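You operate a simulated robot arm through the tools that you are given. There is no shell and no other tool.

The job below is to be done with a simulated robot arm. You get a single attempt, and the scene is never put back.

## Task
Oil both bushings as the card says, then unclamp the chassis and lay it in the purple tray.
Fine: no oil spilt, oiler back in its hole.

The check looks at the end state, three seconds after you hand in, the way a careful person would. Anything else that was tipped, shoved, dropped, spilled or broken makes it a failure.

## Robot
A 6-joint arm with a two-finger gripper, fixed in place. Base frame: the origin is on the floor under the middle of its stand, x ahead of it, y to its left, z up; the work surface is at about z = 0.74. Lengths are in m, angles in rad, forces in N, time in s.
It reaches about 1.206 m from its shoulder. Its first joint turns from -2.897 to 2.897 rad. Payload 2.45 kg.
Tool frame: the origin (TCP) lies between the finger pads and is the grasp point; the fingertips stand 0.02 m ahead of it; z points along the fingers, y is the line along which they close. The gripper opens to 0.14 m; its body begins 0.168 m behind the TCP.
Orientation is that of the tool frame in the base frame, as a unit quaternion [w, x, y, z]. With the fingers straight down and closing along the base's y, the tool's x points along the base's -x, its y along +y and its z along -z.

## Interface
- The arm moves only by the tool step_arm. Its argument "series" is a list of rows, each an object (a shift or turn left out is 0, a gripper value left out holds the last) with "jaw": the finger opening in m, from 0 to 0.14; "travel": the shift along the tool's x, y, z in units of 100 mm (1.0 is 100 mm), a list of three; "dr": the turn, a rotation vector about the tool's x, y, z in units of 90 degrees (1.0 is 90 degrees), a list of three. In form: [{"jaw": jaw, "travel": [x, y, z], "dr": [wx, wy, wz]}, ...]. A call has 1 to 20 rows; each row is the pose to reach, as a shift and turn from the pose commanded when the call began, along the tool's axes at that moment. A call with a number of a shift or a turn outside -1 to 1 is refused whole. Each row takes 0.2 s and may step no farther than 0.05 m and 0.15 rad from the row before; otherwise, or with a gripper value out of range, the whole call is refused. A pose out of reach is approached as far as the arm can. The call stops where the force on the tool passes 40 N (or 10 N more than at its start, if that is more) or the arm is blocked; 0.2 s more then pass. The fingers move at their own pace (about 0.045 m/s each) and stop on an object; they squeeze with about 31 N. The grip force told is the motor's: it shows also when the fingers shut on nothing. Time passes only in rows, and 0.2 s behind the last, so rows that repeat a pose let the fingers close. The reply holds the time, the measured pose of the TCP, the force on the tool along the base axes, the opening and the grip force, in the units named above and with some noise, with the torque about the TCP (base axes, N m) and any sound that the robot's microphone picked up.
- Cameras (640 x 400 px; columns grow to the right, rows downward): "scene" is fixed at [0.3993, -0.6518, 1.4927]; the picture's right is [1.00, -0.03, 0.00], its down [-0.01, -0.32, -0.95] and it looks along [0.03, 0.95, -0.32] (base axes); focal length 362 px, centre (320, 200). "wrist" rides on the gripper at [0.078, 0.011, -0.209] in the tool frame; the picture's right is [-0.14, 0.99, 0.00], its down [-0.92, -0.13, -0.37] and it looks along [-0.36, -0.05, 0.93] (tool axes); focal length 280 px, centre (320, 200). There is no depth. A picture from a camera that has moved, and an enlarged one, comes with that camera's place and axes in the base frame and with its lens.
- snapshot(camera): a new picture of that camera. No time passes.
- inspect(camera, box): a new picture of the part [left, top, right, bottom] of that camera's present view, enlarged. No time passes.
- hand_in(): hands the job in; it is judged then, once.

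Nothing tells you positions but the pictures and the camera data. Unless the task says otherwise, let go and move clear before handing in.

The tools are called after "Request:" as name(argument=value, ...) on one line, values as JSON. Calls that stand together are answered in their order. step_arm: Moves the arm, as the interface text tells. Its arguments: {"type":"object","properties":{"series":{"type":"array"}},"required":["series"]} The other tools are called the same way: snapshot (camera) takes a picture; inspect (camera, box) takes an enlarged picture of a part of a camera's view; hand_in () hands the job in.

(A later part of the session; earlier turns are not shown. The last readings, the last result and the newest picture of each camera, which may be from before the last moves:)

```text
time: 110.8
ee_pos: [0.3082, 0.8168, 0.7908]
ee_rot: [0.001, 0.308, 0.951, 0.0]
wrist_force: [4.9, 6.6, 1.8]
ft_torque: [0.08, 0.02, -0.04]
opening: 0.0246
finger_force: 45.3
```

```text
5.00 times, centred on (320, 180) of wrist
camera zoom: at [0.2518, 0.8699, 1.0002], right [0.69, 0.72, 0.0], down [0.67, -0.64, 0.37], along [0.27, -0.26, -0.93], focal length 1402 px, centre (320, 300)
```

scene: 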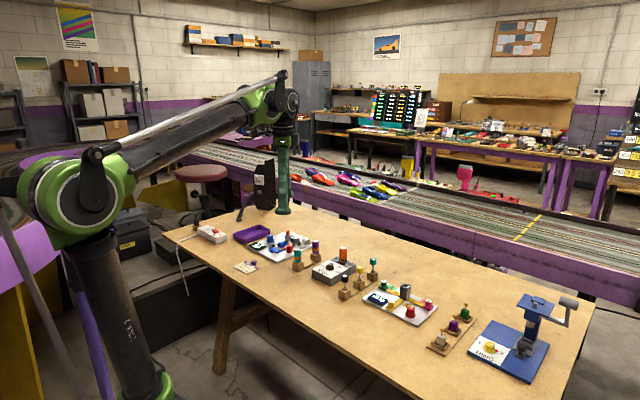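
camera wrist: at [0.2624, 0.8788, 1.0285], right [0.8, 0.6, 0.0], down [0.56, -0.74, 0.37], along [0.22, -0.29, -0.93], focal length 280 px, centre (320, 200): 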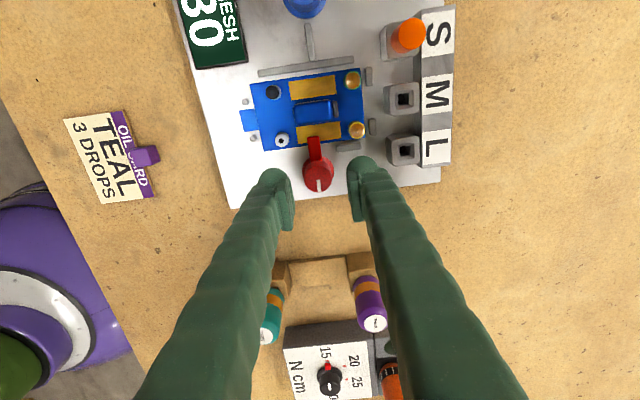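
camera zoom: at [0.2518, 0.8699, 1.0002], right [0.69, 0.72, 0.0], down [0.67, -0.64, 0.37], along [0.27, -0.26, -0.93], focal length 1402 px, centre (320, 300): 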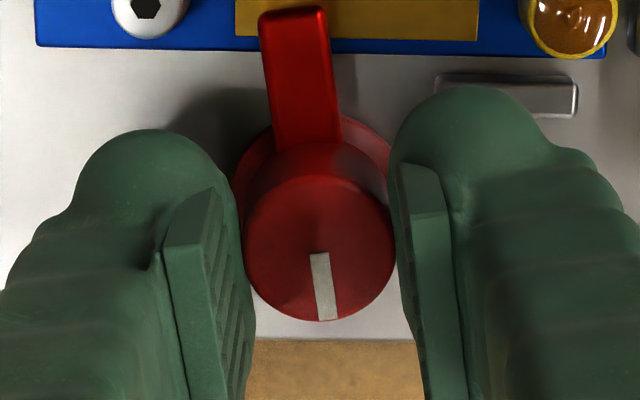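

The knob turns freely with the gripper. I'll continue counter-clockwise.

Request:
step_arm(series=[{"dr": [0, 0, -0.08]}, {"dr": [0, 0, -0.16]}, {"dr": [0, 0, -0.24]}, {"dr": [0, 0, -0.32]}, {"dr": [0, 0, -0.4]}])

Request:
inspect(camera="wrist", box=[256, 140, 384, 220])

```text
time: 111.8
ee_pos: [0.3081, 0.8168, 0.7908]
ee_rot: [0.0, 0.087, 0.996, 0.002]
wrist_force: [2.0, 5.8, 6.4]
ft_torque: [0.07, 0.17, -0.05]
opening: 0.0247
finger_force: 45.1
stopped in row 4: the force on the tool passed its limit at 42 N (the readings are from after the stop); the commanded pose is now the measured one
```

```text
5.00 times, centred on (320, 180) of wrist
camera zoom: at [0.2337, 0.8395, 1.0001], right [0.31, 0.95, 0.0], down [0.88, -0.29, 0.37], along [0.35, -0.11, -0.93], focal length 1402 px, centre (320, 300)
```

zoom: 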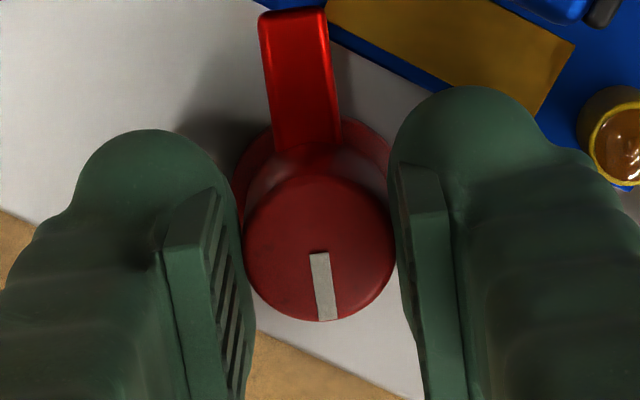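

The turn stopped at a 42 N force spike after about 35°. I need to see what was touched before going on.

Request:
inspect(camera="wrist", box=[256, 100, 416, 200])

Request:
inspect(camera="scene", box=[262, 225, 318, 260])

Request:
snapshot(camera="wrist")

```text
4.00 times, centred on (336, 150) of wrist
camera zoom: at [0.2337, 0.8395, 1.0001], right [0.31, 0.95, 0.0], down [0.88, -0.29, 0.37], along [0.35, -0.11, -0.93], focal length 1122 px, centre (256, 400)
```

zoom: 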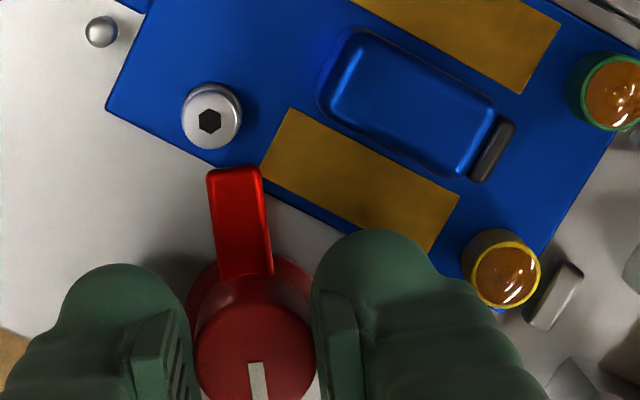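

```text
11.43 times, centred on (290, 242) of scene
camera zoom: at [0.3993, -0.6518, 1.4927], right [1.0, -0.03, 0.0], down [-0.01, -0.32, -0.95], along [0.03, 0.95, -0.32], focal length 4142 px, centre (663, -286)
```

zoom: 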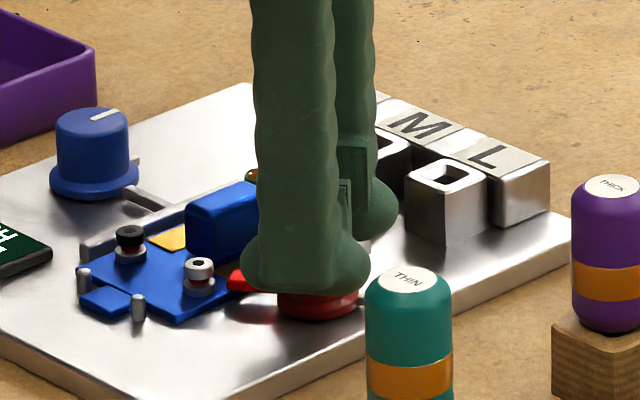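

```text
taken
camera wrist: at [0.2337, 0.8395, 1.0001], right [0.31, 0.95, 0.0], down [0.88, -0.29, 0.37], along [0.35, -0.11, -0.93], focal length 280 px, centre (320, 200)
```

wrist: 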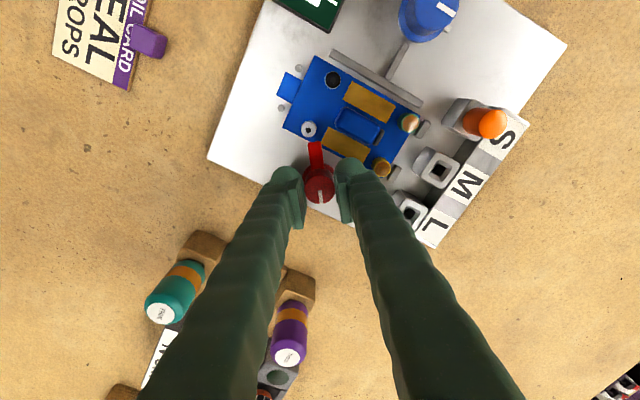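

Nothing seems touched: the bar is clear of the screw and the fingers are clear of the bushing. I'll try a small further turn and read the force.

Request:
step_arm(series=[{"dr": [0, 0, -0.03]}])

```text
time: 112.2
ee_pos: [0.3081, 0.8187, 0.7893]
ee_rot: [0.001, 0.062, 0.998, 0.002]
wrist_force: [1.4, 14.7, 3.1]
ft_torque: [0.14, -0.27, -0.03]
opening: 0.0247
finger_force: 45.1
```

It turns, but a side force is building because the gripper's pivot isn't quite on the knob axis. I'll shift slightly in +y to relieve it.

Request:
step_arm(series=[{"travel": [0, 0.008, 0]}, {"travel": [0, 0.015, 0]}])

```text
time: 112.8
ee_pos: [0.307, 0.8176, 0.7896]
ee_rot: [0.0, 0.063, 0.998, 0.0]
wrist_force: [-9.0, -8.3, -6.0]
ft_torque: [-0.14, 0.09, 0.04]
opening: 0.0247
finger_force: 45.0
```

Request:
step_arm(series=[{"travel": [0.004, -0.005, -0.003]}, {"travel": [0.004, -0.005, -0.003]}])

Request:
step_arm(series=[{"travel": [0, 0.0, 0], "dr": [0, 0, -0.06]}, {"travel": [0, 0.0, 0], "dr": [0, 0, -0.12]}])

```text
time: 113.4
ee_pos: [0.309, 0.8171, 0.7901]
ee_rot: [0.0, 0.064, 0.998, 0.001]
wrist_force: [-3.7, 0.2, 5.7]
ft_torque: [0.01, 0.14, -0.02]
opening: 0.0244
finger_force: 45.2
```

```text
time: 114.0
ee_pos: [0.3079, 0.817, 0.7908]
ee_rot: [0.0, -0.032, 0.999, 0.001]
wrist_force: [-4.0, -0.7, 7.0]
ft_torque: [-0.01, 0.11, -0.01]
opening: 0.0246
finger_force: 44.4
```

Forces are small now. Continuing the turn in short stretches.

Request:
step_arm(series=[{"dr": [0, 0, -0.07]}, {"dr": [0, 0, -0.14]}])

Request:
step_arm(series=[{"dr": [0, 0, -0.07]}, {"dr": [0, 0, -0.14]}])

```text
time: 114.6
ee_pos: [0.3074, 0.8191, 0.7898]
ee_rot: [0.0, -0.141, 0.99, 0.0]
wrist_force: [-1.0, 4.1, 1.9]
ft_torque: [0.0, 0.16, 0.0]
opening: 0.0249
finger_force: 45.2
```

```text
time: 115.2
ee_pos: [0.3077, 0.8193, 0.7897]
ee_rot: [0.0, -0.25, 0.968, 0.001]
wrist_force: [-7.5, 4.5, -23.1]
ft_torque: [0.16, -0.19, -0.01]
opening: 0.0249
finger_force: 44.5
```

Request:
step_arm(series=[{"travel": [0, 0, 0.004]}])

Request:
inspect(camera="wrist", box=[240, 100, 400, 200])

Request:
inspect(camera="scene", box=[262, 225, 318, 260])

```text
time: 115.6
ee_pos: [0.3082, 0.8191, 0.7903]
ee_rot: [-0.001, -0.248, 0.969, 0.001]
wrist_force: [-11.0, -1.3, -29.6]
ft_torque: [0.05, -0.04, 0.03]
opening: 0.0246
finger_force: 45.1
```

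```text
4.00 times, centred on (320, 150) of wrist
camera zoom: at [0.2353, 0.7888, 1.0001], right [-0.36, 0.93, 0.0], down [0.87, 0.33, 0.37], along [0.34, 0.13, -0.93], focal length 1122 px, centre (320, 400)
```

zoom: 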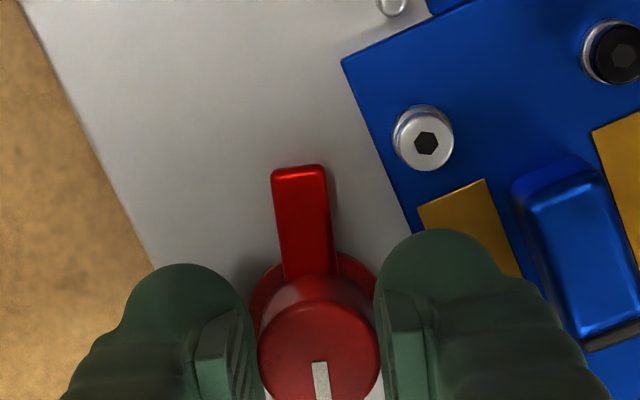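

```text
11.43 times, centred on (290, 242) of scene
camera zoom: at [0.3993, -0.6518, 1.4927], right [1.0, -0.03, 0.0], down [-0.01, -0.32, -0.95], along [0.03, 0.95, -0.32], focal length 4142 px, centre (663, -286)
```

zoom: 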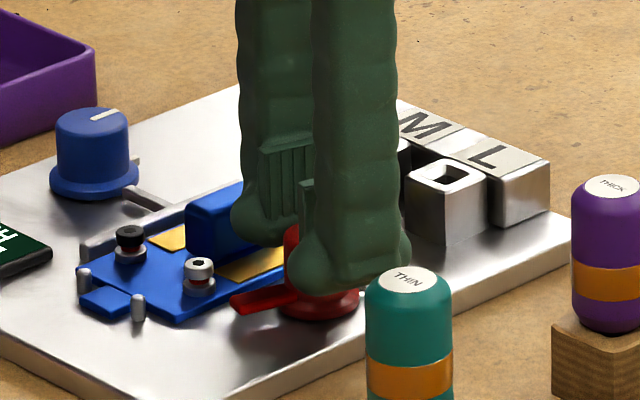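

The bar has swung clear of the chassis, about 74° so far. I'll release to relieve the built-up force, then regrip and finish the quarter turn.

Request:
step_arm(series=[{"jaw": 0.03}, {"jaw": 0.034}, {"jaw": 0.034}])

Request:
inspect(camera="wrist", box=[240, 100, 400, 200])

```text
time: 116.4
ee_pos: [0.3086, 0.8179, 0.7918]
ee_rot: [0.0, -0.248, 0.969, 0.001]
wrist_force: [0.8, -0.2, -0.1]
ft_torque: [0.0, 0.03, -0.03]
opening: 0.0341
finger_force: 0.1
```

```text
4.00 times, centred on (320, 150) of wrist
camera zoom: at [0.2358, 0.7881, 1.0013], right [-0.36, 0.93, 0.0], down [0.87, 0.33, 0.37], along [0.34, 0.13, -0.93], focal length 1122 px, centre (320, 400)
```

zoom: 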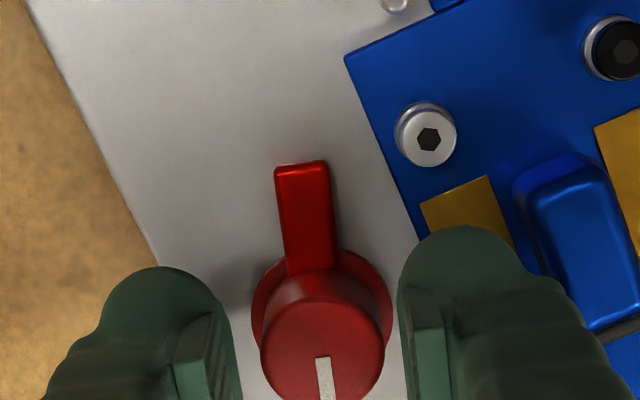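

Request:
step_arm(series=[{"jaw": 0.034, "travel": [0, 0.012, 0.008]}, {"jaw": 0.028, "travel": [0, 0.012, 0.008]}, {"jaw": 0.022, "travel": [0, 0.012, 0.008]}, {"jaw": 0.022, "travel": [0, 0.012, 0.008]}])

Request:
step_arm(series=[{"dr": [0, 0, -0.06]}, {"dr": [0, 0, -0.1]}])

```text
time: 117.4
ee_pos: [0.3072, 0.8185, 0.7903]
ee_rot: [0.0, -0.248, 0.969, 0.001]
wrist_force: [2.8, -6.1, -1.5]
ft_torque: [-0.04, -0.01, 0.02]
opening: 0.0263
finger_force: 3.7
```

```text
time: 118.0
ee_pos: [0.3067, 0.8201, 0.79]
ee_rot: [0.0, -0.323, 0.946, 0.001]
wrist_force: [2.0, -6.5, 2.8]
ft_torque: [-0.09, -0.05, -0.01]
opening: 0.0264
finger_force: 3.4
```

Request:
inspect(camera="wrist", box=[240, 100, 400, 200])

Request:
step_arm(series=[{"dr": [0, 0, -0.05]}, {"dr": [0, 0, -0.08]}])

Request:
inspect(camera="wrist", box=[240, 100, 400, 200])

```text
4.00 times, centred on (320, 150) of wrist
camera zoom: at [0.2395, 0.7773, 0.9994], right [-0.5, 0.87, 0.0], down [0.81, 0.46, 0.37], along [0.32, 0.19, -0.93], focal length 1122 px, centre (320, 400)
```

zoom: 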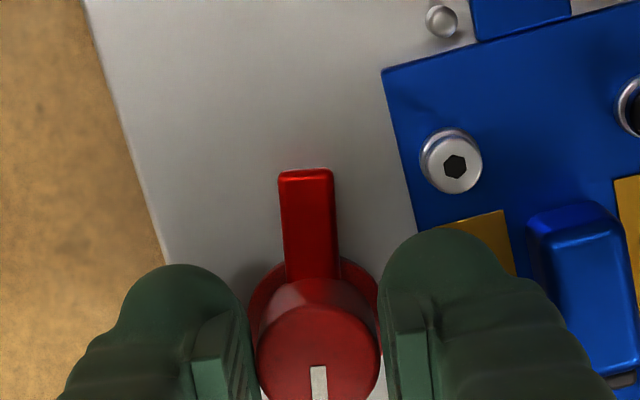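

```text
time: 118.6
ee_pos: [0.3073, 0.8197, 0.7903]
ee_rot: [0.001, -0.382, 0.924, 0.001]
wrist_force: [4.9, -5.8, 1.1]
ft_torque: [-0.06, -0.07, 0.0]
opening: 0.0266
finger_force: 4.1
```

```text
4.00 times, centred on (320, 150) of wrist
camera zoom: at [0.245, 0.7698, 0.9994], right [-0.6, 0.8, 0.0], down [0.74, 0.56, 0.37], along [0.29, 0.22, -0.93], focal length 1122 px, centre (320, 400)
```

zoom: 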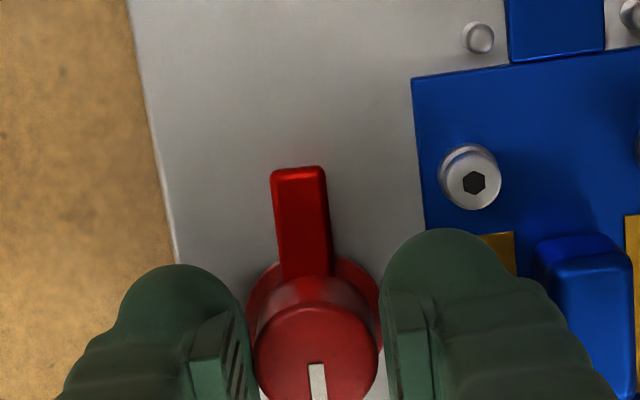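

The bar now lies parallel to the chassis edge and well clear of it. I'll open, rise, and look at the chassis for the pick. The yaw is already right for gripping across the motor block.

Request:
step_arm(series=[{"jaw": 0.032}, {"jaw": 0.038}, {"jaw": 0.038, "travel": [0, 0, -0.15]}, {"jaw": 0.038, "travel": [0, 0, -0.4]}, {"jaw": 0.045, "travel": [0, 0, -0.7]}, {"jaw": 0.05, "travel": [0, 0, -1.0]}])

Request:
snapshot(camera="wrist")

Request:
inspect(camera="wrist", box=[272, 80, 432, 180])

Request:
inspect(camera="scene", box=[262, 230, 318, 265])

```text
time: 120.0
ee_pos: [0.3081, 0.8207, 0.8904]
ee_rot: [0.001, -0.382, 0.924, 0.001]
wrist_force: [-0.8, 0.0, 0.3]
ft_torque: [-0.04, 0.0, 0.01]
opening: 0.05
finger_force: 0.0
```

```text
taken
camera wrist: at [0.2455, 0.7698, 1.1001], right [-0.6, 0.8, 0.0], down [0.74, 0.56, 0.37], along [0.29, 0.22, -0.93], focal length 280 px, centre (320, 200)
```

wrist: 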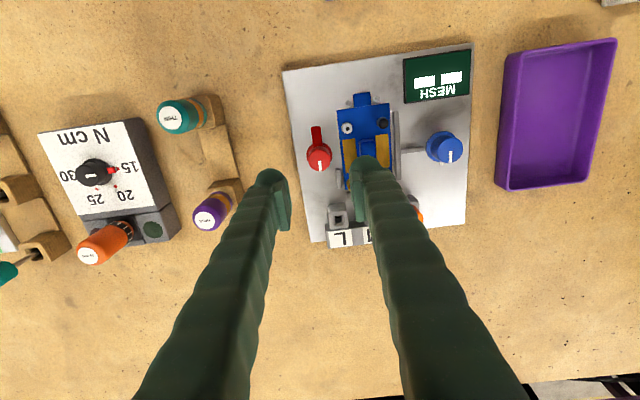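

```text
4.00 times, centred on (352, 130) of wrist
camera zoom: at [0.2455, 0.7698, 1.1001], right [-0.6, 0.8, 0.0], down [0.74, 0.56, 0.37], along [0.29, 0.22, -0.93], focal length 1122 px, centre (192, 480)
```

zoom: 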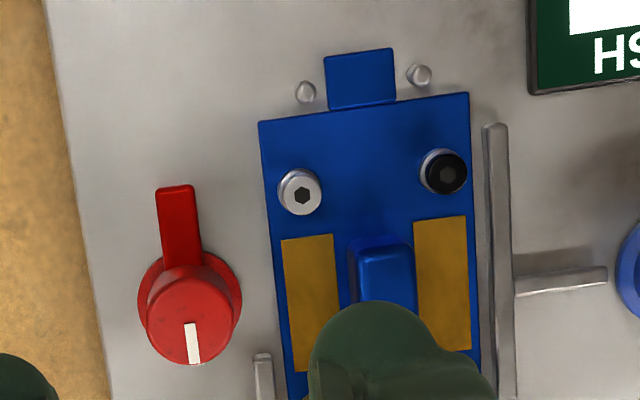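

```text
11.43 times, centred on (290, 248) of scene
camera zoom: at [0.3993, -0.6518, 1.4927], right [1.0, -0.03, 0.0], down [-0.01, -0.32, -0.95], along [0.03, 0.95, -0.32], focal length 4142 px, centre (663, -343)
```

zoom: 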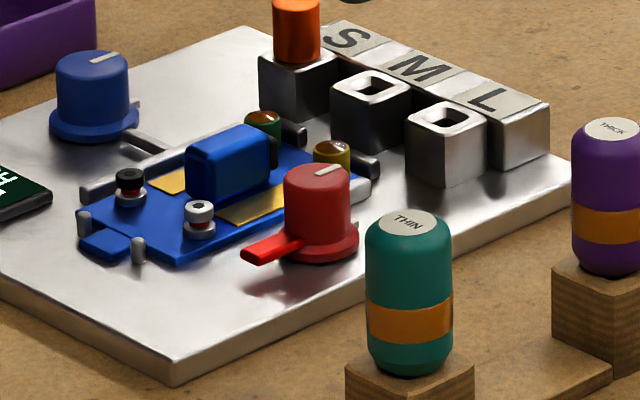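

The mesh display now shows dashes, so the fixture registers that the chassis is unclamped. I'll move over the motor block, the raised blue block at the chassis centre, with the jaws wide, and measure it.

Request:
step_arm(series=[{"jaw": 0.07, "travel": [0, 0.2, 0]}, {"jaw": 0.09, "travel": [0, 0.4, 0]}, {"jaw": 0.1, "travel": [0, 0.6, 0]}, {"jaw": 0.1, "travel": [0, 0.6, 0]}])

Request:
snapshot(camera="wrist")

Request:
inspect(camera="wrist", box=[256, 110, 384, 190])

```text
time: 121.0
ee_pos: [0.2654, 0.8627, 0.8887]
ee_rot: [0.001, -0.383, 0.924, 0.001]
wrist_force: [-0.4, -0.1, -0.4]
ft_torque: [-0.01, 0.02, 0.0]
opening: 0.0998
finger_force: 0.1
```

```text
taken
camera wrist: at [0.2027, 0.8127, 1.098], right [-0.6, 0.8, 0.0], down [0.74, 0.56, 0.37], along [0.29, 0.22, -0.93], focal length 280 px, centre (320, 200)
```

wrist: 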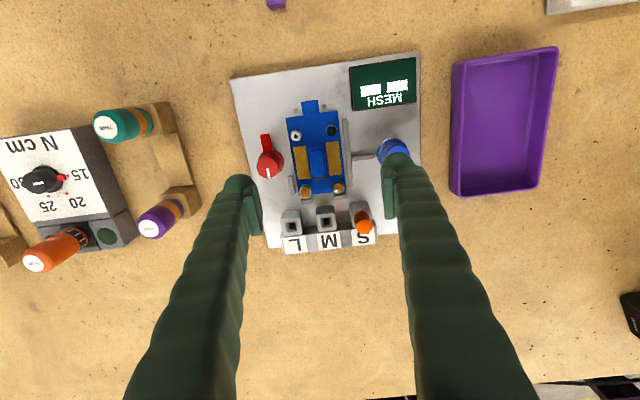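

```text
5.00 times, centred on (320, 150) of wrist
camera zoom: at [0.2027, 0.8127, 1.098], right [-0.6, 0.8, 0.0], down [0.74, 0.56, 0.37], along [0.29, 0.22, -0.93], focal length 1402 px, centre (320, 450)
```

zoom: 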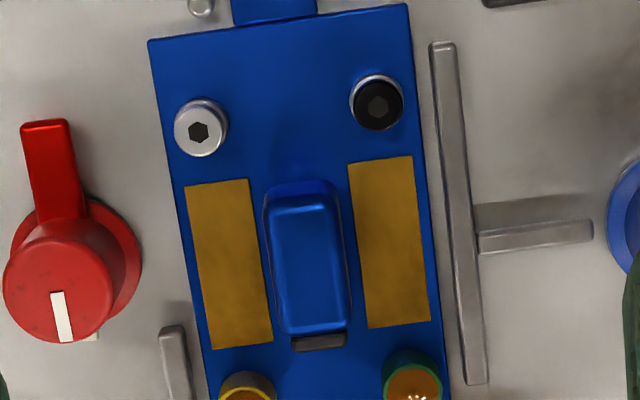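

The motor block centre is ≈ (0.268, 0.859), about 20 mm wide with its top at ≈ 0.778, and the gripper is already square to it. I'll narrow the jaws to 28 mm, since the knob and rail flank it closely, correct 2 mm sideways and come down part way.

Request:
step_arm(series=[{"jaw": 0.08, "travel": [-0.007, -0.018, 0.1]}, {"jaw": 0.06, "travel": [-0.007, -0.018, 0.25]}, {"jaw": 0.045, "travel": [-0.007, -0.018, 0.4]}, {"jaw": 0.032, "travel": [-0.007, -0.018, 0.55]}, {"jaw": 0.03, "travel": [-0.007, -0.018, 0.7]}, {"jaw": 0.03, "travel": [-0.007, -0.018, 0.7]}])

Request:
inspect(camera="wrist", box=[256, 130, 384, 210])

Request:
inspect(camera="scene", box=[258, 222, 314, 257])

```text
time: 122.4
ee_pos: [0.2677, 0.8612, 0.8193]
ee_rot: [0.0, -0.382, 0.924, 0.001]
wrist_force: [-0.3, 0.0, 0.1]
ft_torque: [-0.01, 0.01, 0.0]
opening: 0.0301
finger_force: 0.0
```

```text
5.00 times, centred on (320, 170) of wrist
camera zoom: at [0.2054, 0.8118, 1.0285], right [-0.6, 0.8, 0.0], down [0.74, 0.56, 0.37], along [0.29, 0.22, -0.93], focal length 1402 px, centre (320, 350)
```

zoom: 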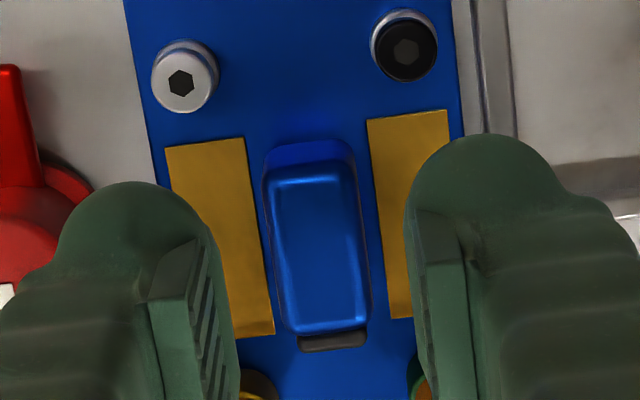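

```text
11.43 times, centred on (286, 240) of scene
camera zoom: at [0.3993, -0.6518, 1.4927], right [1.0, -0.03, 0.0], down [-0.01, -0.32, -0.95], along [0.03, 0.95, -0.32], focal length 4142 px, centre (709, -251)
```

zoom: 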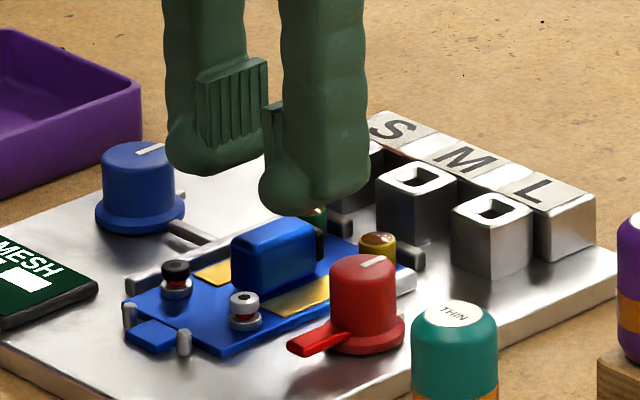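

Centred on the motor block. I'll lower until the fingertips are about 10 mm above the plate, then check clearances.

Request:
step_arm(series=[{"jaw": 0.028, "travel": [0, 0, 0.1]}, {"jaw": 0.028, "travel": [0, 0, 0.2]}, {"jaw": 0.028, "travel": [0, 0, 0.28]}, {"jaw": 0.028, "travel": [0, 0, 0.33]}, {"jaw": 0.028, "travel": [0, 0, 0.33]}])

Request:
inspect(camera="wrist", box=[256, 130, 384, 210])

Request:
inspect(camera="scene", box=[258, 228, 306, 258])

```text
time: 123.6
ee_pos: [0.2665, 0.8619, 0.7865]
ee_rot: [0.0, -0.382, 0.924, 0.001]
wrist_force: [0.4, 0.4, -0.1]
ft_torque: [0.02, 0.0, 0.01]
opening: 0.0279
finger_force: 0.1
```

```text
5.00 times, centred on (320, 170) of wrist
camera zoom: at [0.2038, 0.8117, 0.9961], right [-0.6, 0.8, 0.0], down [0.74, 0.56, 0.37], along [0.29, 0.22, -0.93], focal length 1402 px, centre (320, 350)
```

zoom: 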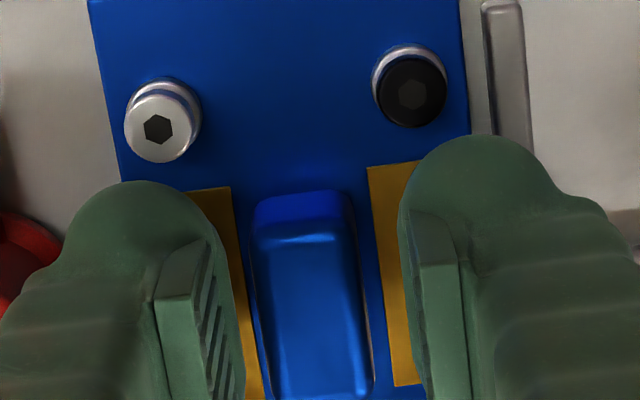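

```text
13.33 times, centred on (282, 243) of scene
camera zoom: at [0.3993, -0.6518, 1.4927], right [1.0, -0.03, 0.0], down [-0.01, -0.32, -0.95], along [0.03, 0.95, -0.32], focal length 4833 px, centre (827, -373)
```

zoom: 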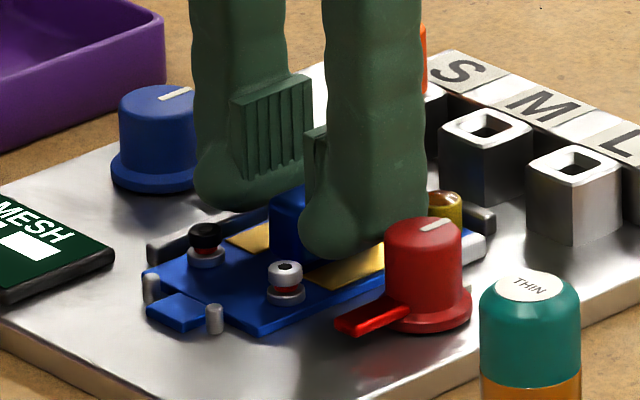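

I need a 1.5 mm sideways correction. I'll apply it, lower 2 mm more, then close gently on the motor block.

Request:
step_arm(series=[{"jaw": 0.028, "travel": [0, -0.015, 0]}, {"jaw": 0.028, "travel": [0, -0.015, 0.02]}, {"jaw": 0.026, "travel": [0, -0.015, 0.02]}, {"jaw": 0.023, "travel": [0, -0.015, 0.02]}])

Request:
inspect(camera="wrist", box=[256, 130, 384, 210])

```text
time: 124.6
ee_pos: [0.2675, 0.8605, 0.7851]
ee_rot: [0.001, -0.382, 0.924, 0.001]
wrist_force: [0.7, -0.7, 0.1]
ft_torque: [-0.01, -0.02, 0.02]
opening: 0.0233
finger_force: 0.0
```

```text
5.00 times, centred on (320, 170) of wrist
camera zoom: at [0.2058, 0.8107, 0.9944], right [-0.6, 0.8, 0.0], down [0.74, 0.56, 0.37], along [0.29, 0.22, -0.93], focal length 1402 px, centre (320, 350)
```

zoom: 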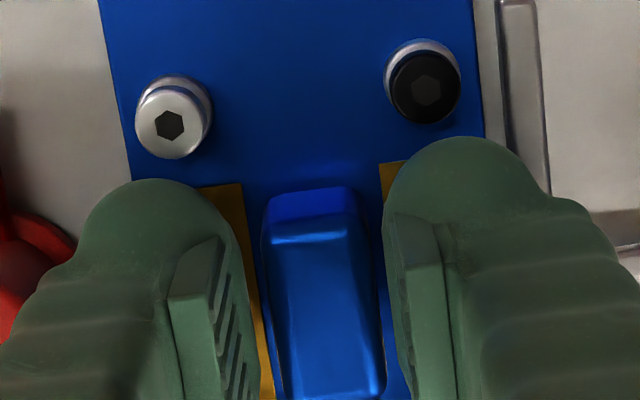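

Well centred now. Closing on the motor.

Request:
step_arm(series=[{"jaw": 0.021}, {"jaw": 0.0195}, {"jaw": 0.018}, {"jaw": 0.0165}])

Request:
inspect(camera="wrist", box=[256, 130, 384, 210])

```text
time: 125.6
ee_pos: [0.2675, 0.86, 0.7852]
ee_rot: [0.001, -0.382, 0.924, 0.001]
wrist_force: [-0.2, -0.1, -0.4]
ft_torque: [-0.01, -0.02, 0.02]
opening: 0.0176
finger_force: 9.8
```

```text
5.00 times, centred on (320, 170) of wrist
camera zoom: at [0.2058, 0.8107, 0.9945], right [-0.6, 0.8, 0.0], down [0.74, 0.56, 0.37], along [0.29, 0.22, -0.93], focal length 1402 px, centre (320, 350)
```

zoom: 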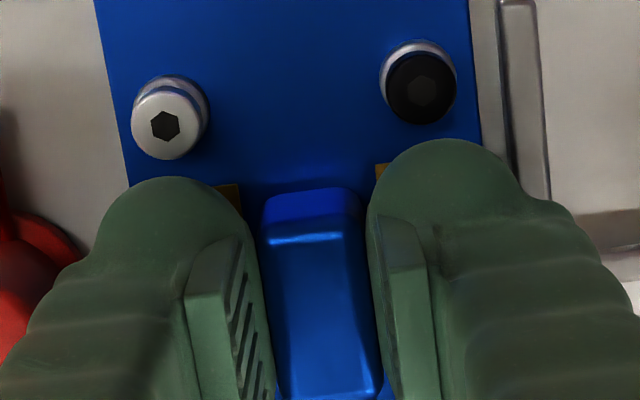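

Contact at 17.6 mm. I'll firm up the grip and lift a few millimetres straight up to test.

Request:
step_arm(series=[{"jaw": 0.014}, {"jaw": 0.012}, {"jaw": 0.012}])

Request:
step_arm(series=[{"travel": [0, 0, -0.03]}, {"travel": [0, 0, -0.06]}, {"travel": [0, 0, -0.1]}])

Request:
inspect(camera="scene", box=[258, 228, 306, 258])

Request:
inspect(camera="wrist", box=[240, 110, 400, 210])

```text
time: 126.4
ee_pos: [0.268, 0.8604, 0.7847]
ee_rot: [0.001, -0.382, 0.924, 0.001]
wrist_force: [-0.5, -1.0, -0.3]
ft_torque: [-0.04, 0.02, -0.01]
opening: 0.0169
finger_force: 30.9
```

```text
time: 127.2
ee_pos: [0.2678, 0.8596, 0.7945]
ee_rot: [0.001, -0.381, 0.924, 0.001]
wrist_force: [0.9, 0.1, -0.6]
ft_torque: [0.0, -0.03, -0.01]
opening: 0.0163
finger_force: 30.9
```

```text
13.33 times, centred on (282, 243) of scene
camera zoom: at [0.3993, -0.6518, 1.4927], right [1.0, -0.03, 0.0], down [-0.01, -0.32, -0.95], along [0.03, 0.95, -0.32], focal length 4833 px, centre (827, -373)
```

zoom: 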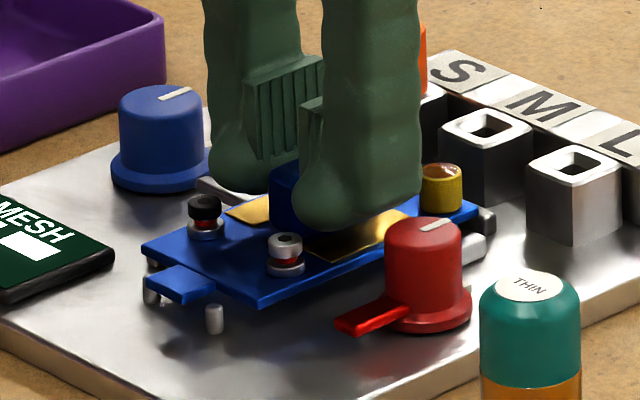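

```text
4.00 times, centred on (320, 160) of wrist
camera zoom: at [0.2056, 0.8116, 1.0047], right [-0.6, 0.8, 0.0], down [0.74, 0.56, 0.37], along [0.29, 0.22, -0.93], focal length 1122 px, centre (320, 360)
```

zoom: 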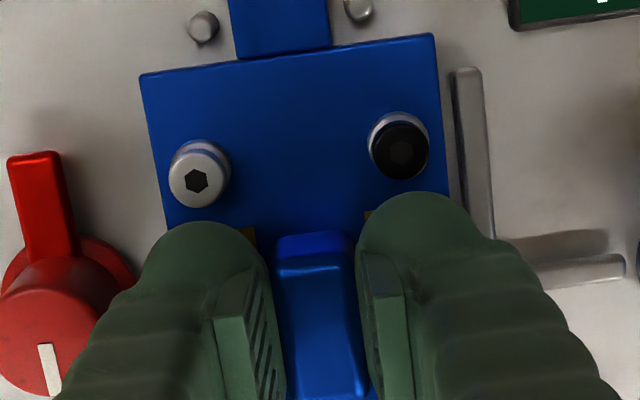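

The chassis lifts level and cleanly. I'll lift it clear of the fixture.

Request:
step_arm(series=[{"travel": [0, 0, -0.1]}, {"travel": [0, 0, -0.25]}, {"travel": [0, 0, -0.45]}, {"travel": [0, 0, -0.65]}, {"travel": [0, 0, -0.8]}, {"travel": [0, 0, -0.8]}])

Request:
inspect(camera="scene", box=[230, 205, 310, 255])

Request:
snapshot(camera="wrist")

```text
time: 128.6
ee_pos: [0.2685, 0.8599, 0.8749]
ee_rot: [0.0, -0.382, 0.924, 0.001]
wrist_force: [0.6, 0.1, -0.5]
ft_torque: [-0.01, 0.03, 0.0]
opening: 0.0166
finger_force: 30.9
```

```text
8.00 times, centred on (270, 230) of scene
camera zoom: at [0.3993, -0.6518, 1.4927], right [1.0, -0.03, 0.0], down [-0.01, -0.32, -0.95], along [0.03, 0.95, -0.32], focal length 2900 px, centre (720, -40)
```

zoom: 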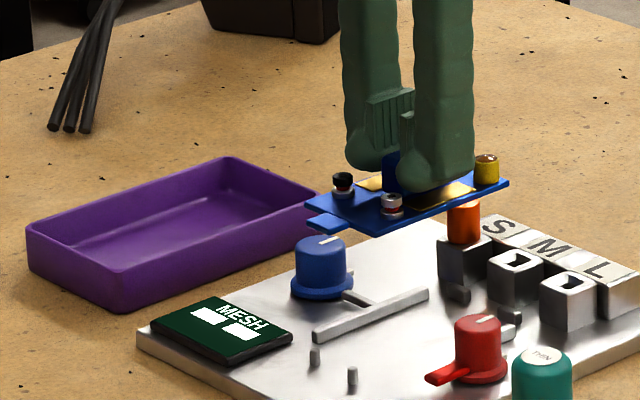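

```text
taken
camera wrist: at [0.2066, 0.8105, 1.0847], right [-0.6, 0.8, 0.0], down [0.74, 0.56, 0.37], along [0.29, 0.22, -0.93], focal length 280 px, centre (320, 200)
```

wrist: 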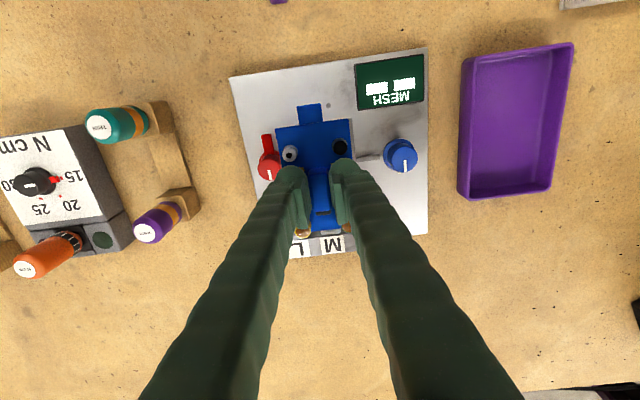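

Lifted clear and level. I'll carry it smoothly toward the tray.

Request:
step_arm(series=[{"travel": [0, 0.1, 0]}, {"travel": [0, 0.25, 0]}, {"travel": [0, 0.42, 0]}, {"travel": [0, 0.58, 0]}, {"travel": [0, 0.7, 0]}, {"travel": [0, 0.75, 0]}])

Request:
step_arm(series=[{"travel": [0, 0.1, 0]}, {"travel": [0, 0.25, 0]}, {"travel": [0, 0.42, 0]}, {"travel": [0, 0.58, 0]}, {"travel": [0, 0.7, 0]}, {"travel": [0, 0.75, 0]}])

Request:
snapshot(camera="wrist")

Request:
inspect(camera="scene", box=[220, 205, 300, 255])

```text
time: 130.0
ee_pos: [0.2143, 0.9131, 0.8756]
ee_rot: [0.0, -0.382, 0.924, 0.002]
wrist_force: [-0.2, 0.0, -1.8]
ft_torque: [-0.01, 0.03, -0.01]
opening: 0.0167
finger_force: 30.9
```

```text
time: 131.4
ee_pos: [0.1621, 0.9659, 0.8754]
ee_rot: [0.001, -0.382, 0.924, 0.001]
wrist_force: [0.1, 0.2, -1.1]
ft_torque: [0.01, 0.0, -0.01]
opening: 0.0169
finger_force: 31.5
```

```text
taken
camera wrist: at [0.1005, 0.9166, 1.0841], right [-0.6, 0.8, 0.0], down [0.74, 0.56, 0.37], along [0.29, 0.22, -0.93], focal length 280 px, centre (320, 200)
```

wrist: 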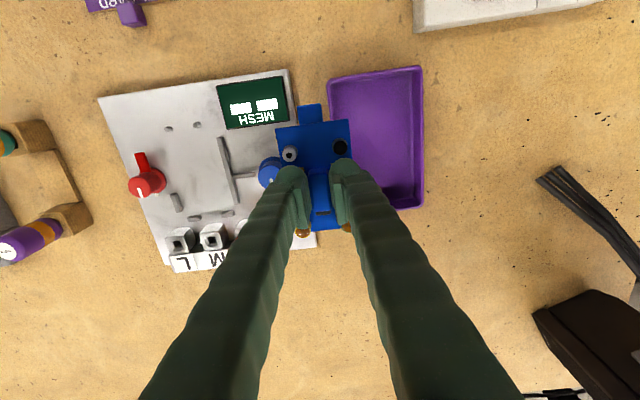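

```text
8.00 times, centred on (260, 230) of scene
camera zoom: at [0.3993, -0.6518, 1.4927], right [1.0, -0.03, 0.0], down [-0.01, -0.32, -0.95], along [0.03, 0.95, -0.32], focal length 2900 px, centre (800, -40)
```

zoom: 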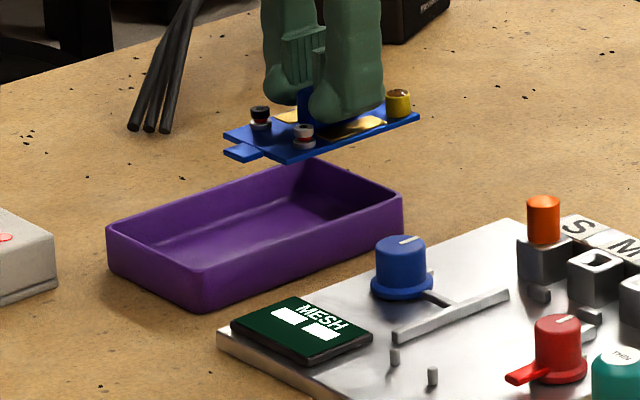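

I put the tray centre at ≈ (0.110, 1.008) with the long axis at 46°, matching the chassis. I'll move the last 7 cm so the chassis is centred over it.

Request:
step_arm(series=[{"travel": [-0.005, 0.1, 0]}, {"travel": [-0.01, 0.25, 0]}, {"travel": [-0.02, 0.42, 0]}, {"travel": [-0.03, 0.58, 0]}, {"travel": [-0.033, 0.67, 0]}, {"travel": [-0.033, 0.69, 0]}, {"travel": [-0.033, 0.69, 0]}])

Request:
snapshot(camera="wrist")

Request:
inspect(camera="wrist", box=[200, 80, 440, 230])

Request:
inspect(camera="scene", box=[220, 200, 300, 250])

```text
time: 133.0
ee_pos: [0.1146, 1.0173, 0.8745]
ee_rot: [0.001, -0.382, 0.924, 0.001]
wrist_force: [0.3, -0.4, -0.2]
ft_torque: [0.0, -0.03, 0.01]
opening: 0.0164
finger_force: 30.6
```

```text
taken
camera wrist: at [0.0526, 0.968, 1.0846], right [-0.6, 0.8, 0.0], down [0.74, 0.56, 0.37], along [0.29, 0.22, -0.93], focal length 280 px, centre (320, 200)
```

wrist: 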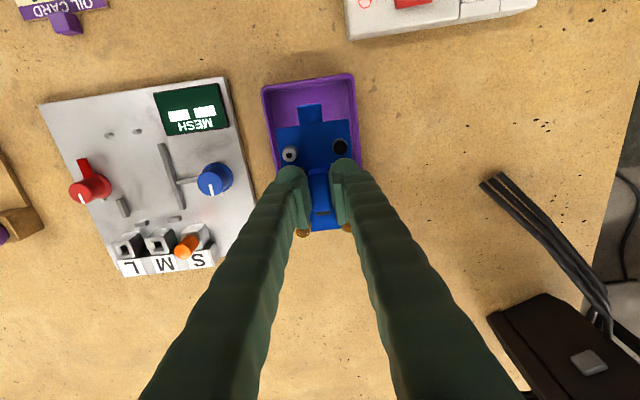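

```text
2.67 times, centred on (320, 155) of wrist
camera zoom: at [0.0526, 0.968, 1.0846], right [-0.6, 0.8, 0.0], down [0.74, 0.56, 0.37], along [0.29, 0.22, -0.93], focal length 748 px, centre (320, 320)
```

zoom: 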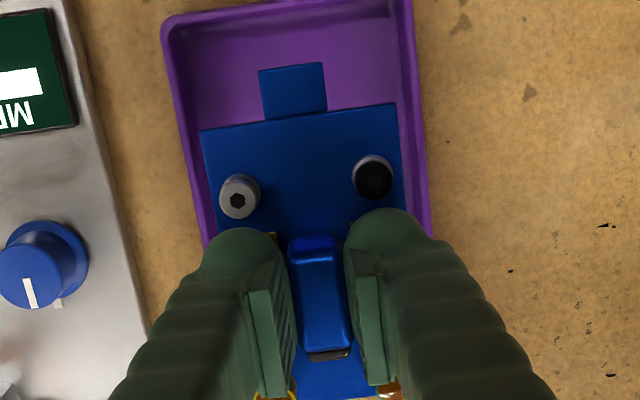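

```text
8.00 times, centred on (260, 225) of scene
camera zoom: at [0.3993, -0.6518, 1.4927], right [1.0, -0.03, 0.0], down [-0.01, -0.32, -0.95], along [0.03, 0.95, -0.32], focal length 2900 px, centre (800, 0)
```

zoom: 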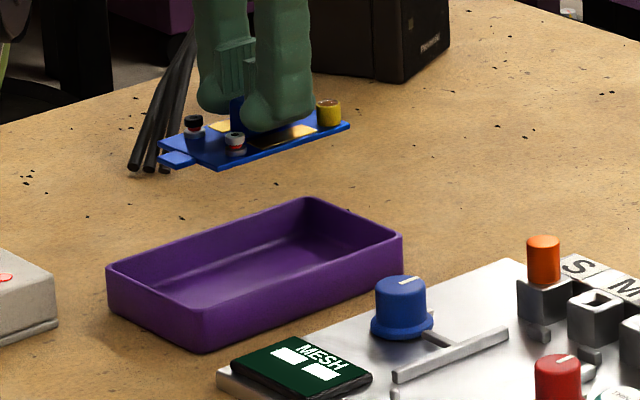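

The chassis is centred over the tray to within about 2 mm. I'll correct that and lower toward the tray floor in stages.

Request:
step_arm(series=[{"travel": [0, -0.018, 0.1]}, {"travel": [0, -0.018, 0.25]}, {"travel": [0, -0.018, 0.42]}, {"travel": [0, -0.018, 0.58]}, {"travel": [0, -0.018, 0.7]}, {"travel": [0, -0.018, 0.75]}, {"travel": [0, -0.018, 0.75]}])

Request:
inspect(camera="wrist", box=[200, 80, 440, 230])

Request:
inspect(camera="scene", box=[220, 210, 284, 250])

```text
time: 134.6
ee_pos: [0.1176, 1.0164, 0.7992]
ee_rot: [0.001, -0.381, 0.924, 0.001]
wrist_force: [0.1, -0.2, -0.6]
ft_torque: [0.0, -0.01, 0.01]
opening: 0.0167
finger_force: 30.9
```

```text
2.67 times, centred on (320, 155) of wrist
camera zoom: at [0.0561, 0.9666, 1.0083], right [-0.6, 0.8, 0.0], down [0.74, 0.56, 0.37], along [0.29, 0.22, -0.93], focal length 748 px, centre (320, 320)
```

zoom: 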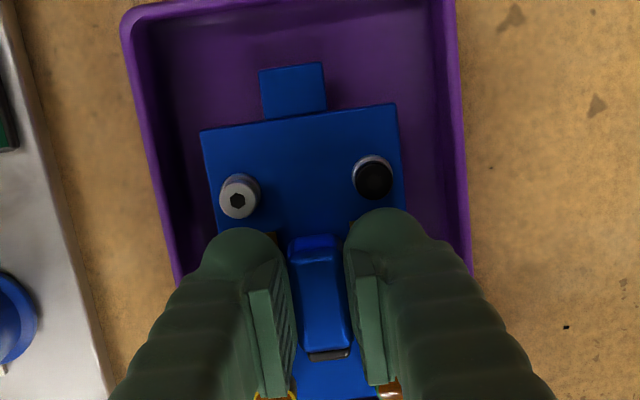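

```text
10.00 times, centred on (252, 230) of scene
camera zoom: at [0.3993, -0.6518, 1.4927], right [1.0, -0.03, 0.0], down [-0.01, -0.32, -0.95], along [0.03, 0.95, -0.32], focal length 3625 px, centre (1000, -100)
```

zoom: 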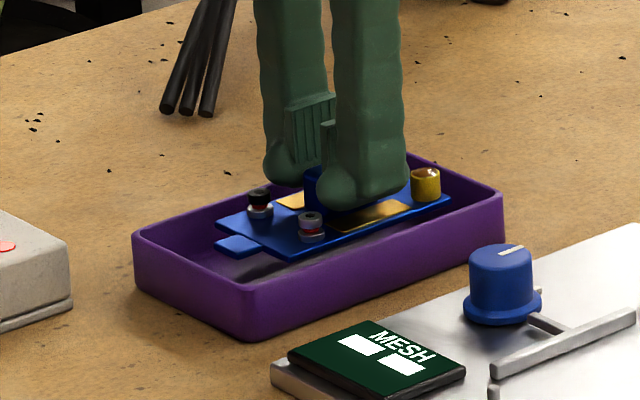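

Nicely centred inside the tray. I'll continue down slowly until the chassis rests.

Request:
step_arm(series=[{"travel": [0, 0, 0.05]}, {"travel": [0, 0, 0.1]}, {"travel": [0, 0, 0.15]}, {"travel": [0, 0, 0.17]}])

Request:
step_arm(series=[{"travel": [0, 0, 0.015]}, {"travel": [0, 0, 0.03]}])

Request:
inspect(camera="scene", box=[220, 210, 284, 250])

```text
time: 135.6
ee_pos: [0.1189, 1.014, 0.7828]
ee_rot: [0.001, -0.382, 0.924, 0.001]
wrist_force: [-0.2, 1.0, -0.9]
ft_torque: [0.03, -0.03, 0.01]
opening: 0.0167
finger_force: 31.5
```

```text
time: 136.2
ee_pos: [0.116, 1.0161, 0.7804]
ee_rot: [0.001, -0.382, 0.924, 0.001]
wrist_force: [-1.0, -0.1, -1.2]
ft_torque: [0.01, -0.02, -0.02]
opening: 0.0169
finger_force: 31.5
```

```text
10.00 times, centred on (252, 230) of scene
camera zoom: at [0.3993, -0.6518, 1.4927], right [1.0, -0.03, 0.0], down [-0.01, -0.32, -0.95], along [0.03, 0.95, -0.32], focal length 3625 px, centre (1000, -100)
```

zoom: 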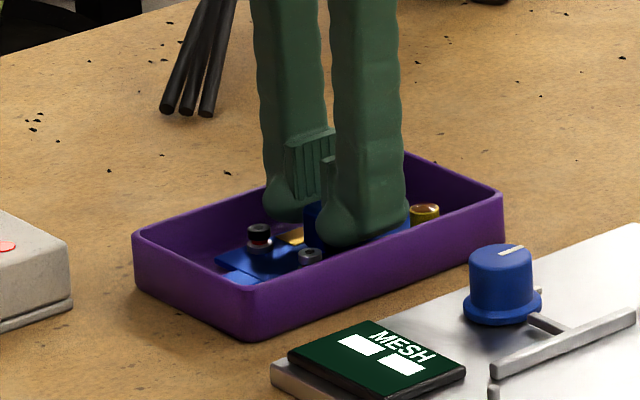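

Request:
step_arm(series=[{"travel": [0, 0, 0.01]}, {"travel": [0, 0, 0.015]}])

Request:
step_arm(series=[{"travel": [0, 0, 0.01]}])

Request:
step_arm(series=[{"travel": [0, 0, 0.01]}])

```text
time: 136.8
ee_pos: [0.117, 1.0166, 0.7784]
ee_rot: [0.001, -0.382, 0.924, 0.001]
wrist_force: [-0.4, 0.4, -1.2]
ft_torque: [0.0, -0.01, 0.0]
opening: 0.0168
finger_force: 31.1
```

```text
time: 137.2
ee_pos: [0.1166, 1.0166, 0.7775]
ee_rot: [0.0, -0.382, 0.924, 0.002]
wrist_force: [-0.5, 0.2, 0.7]
ft_torque: [-0.01, -0.01, -0.02]
opening: 0.0167
finger_force: 31.2
```

```text
time: 137.6
ee_pos: [0.1172, 1.0159, 0.7774]
ee_rot: [0.001, -0.382, 0.924, 0.002]
wrist_force: [-0.2, 7.4, 22.8]
ft_torque: [-0.22, 0.27, -0.06]
opening: 0.0169
finger_force: 31.4
```

It's resting on the tray floor. I'll ease off the pressure, then open gently.

Request:
step_arm(series=[{"travel": [0, 0, -0.008]}, {"travel": [0, 0, -0.008]}])

Request:
step_arm(series=[{"jaw": 0.018}, {"jaw": 0.02}, {"jaw": 0.023}, {"jaw": 0.026}])

Request:
inspect(camera="wrist", box=[220, 100, 420, 225])

```text
time: 138.2
ee_pos: [0.1175, 1.0156, 0.7784]
ee_rot: [0.0, -0.382, 0.924, 0.001]
wrist_force: [1.1, 2.4, 19.1]
ft_torque: [0.01, 0.0, -0.03]
opening: 0.0167
finger_force: 30.7
```

```text
time: 139.2
ee_pos: [0.1174, 1.0169, 0.7768]
ee_rot: [0.0, -0.382, 0.924, 0.0]
wrist_force: [-0.3, -0.1, -0.4]
ft_torque: [0.03, -0.02, 0.05]
opening: 0.0257
finger_force: 0.1
```

```text
3.20 times, centred on (320, 162) of wrist
camera zoom: at [0.0549, 0.9666, 0.9863], right [-0.6, 0.8, 0.0], down [0.74, 0.56, 0.37], along [0.29, 0.22, -0.93], focal length 897 px, centre (320, 320)
```

zoom: 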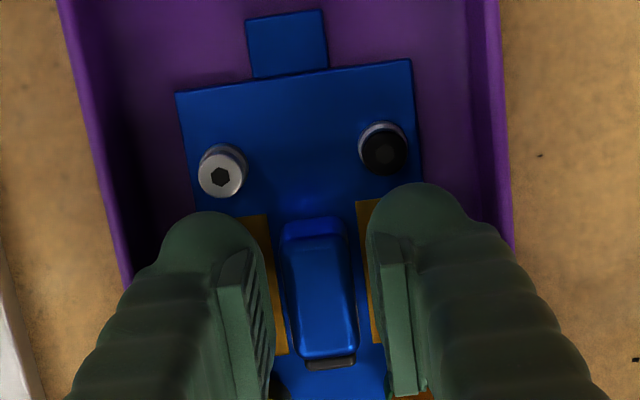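

Released; the chassis lies flat. I'll rise straight up and check everything.

Request:
step_arm(series=[{"travel": [0, 0, -0.08]}, {"travel": [0, 0, -0.25]}, {"travel": [0, 0, -0.5]}, {"travel": [0, 0, -0.75]}, {"travel": [0, 0, -1.0]}])

Request:
step_arm(series=[{"jaw": 0.06, "travel": [0.1, 0, -0.3]}, {"jaw": 0.1, "travel": [0.3, 0, -0.6]}, {"jaw": 0.1, "travel": [0.5, 0, -0.8]}])

Request:
snapshot(camera="wrist")

Request:
inspect(camera="scene", box=[216, 205, 296, 255])

Request:
inspect(camera="scene", box=[250, 225, 346, 285])

Request:
snapshot(camera="scene")

```text
time: 140.4
ee_pos: [0.1169, 1.015, 0.878]
ee_rot: [0.0, -0.382, 0.924, 0.001]
wrist_force: [0.3, 0.3, -0.2]
ft_torque: [-0.01, -0.05, 0.01]
opening: 0.0261
finger_force: 0.1
```

```text
time: 141.2
ee_pos: [0.08, 0.9813, 0.9575]
ee_rot: [0.0, -0.382, 0.924, 0.001]
wrist_force: [0.9, 0.8, -0.4]
ft_torque: [-0.03, 0.03, 0.0]
opening: 0.0951
finger_force: 0.1
```

```text
taken
camera wrist: at [0.0188, 0.931, 1.1676], right [-0.6, 0.8, 0.0], down [0.74, 0.56, 0.37], along [0.29, 0.22, -0.93], focal length 280 px, centre (320, 200)
```

wrist: 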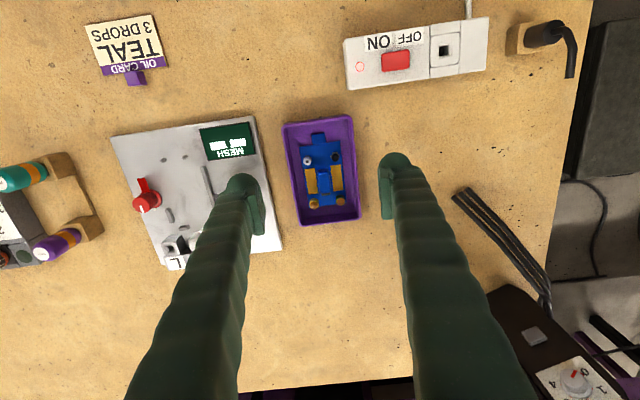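

```text
8.00 times, centred on (256, 230) of scene
camera zoom: at [0.3993, -0.6518, 1.4927], right [1.0, -0.03, 0.0], down [-0.01, -0.32, -0.95], along [0.03, 0.95, -0.32], focal length 2900 px, centre (832, -40)
```

zoom: 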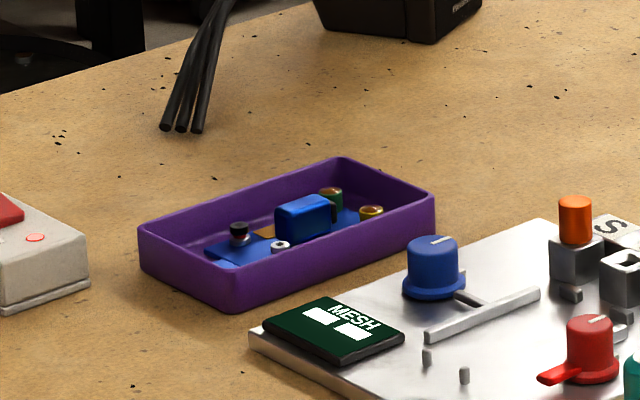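

```text
6.67 times, centred on (298, 255) of scene
camera zoom: at [0.3993, -0.6518, 1.4927], right [1.0, -0.03, 0.0], down [-0.01, -0.32, -0.95], along [0.03, 0.95, -0.32], focal length 2416 px, centre (467, -167)
```

zoom: 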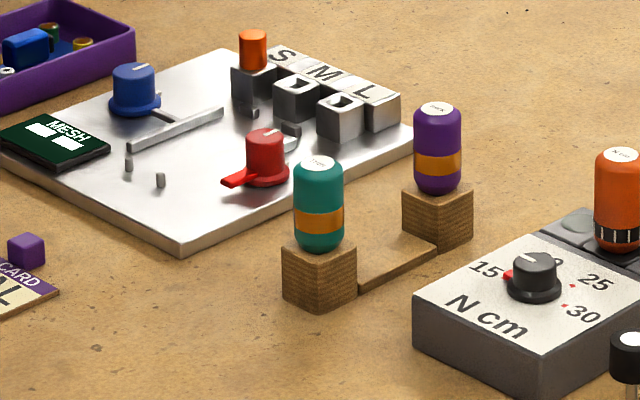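

```text
taken
```

scene: 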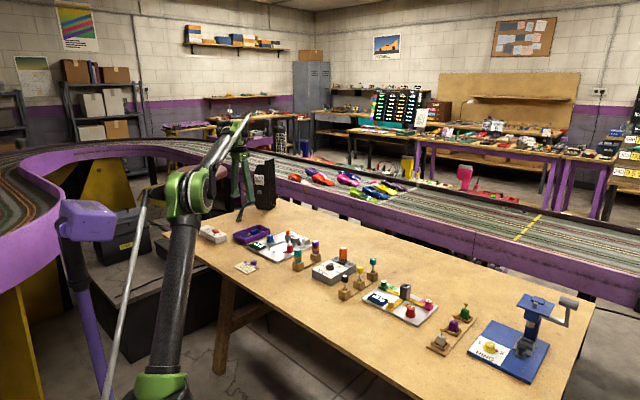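

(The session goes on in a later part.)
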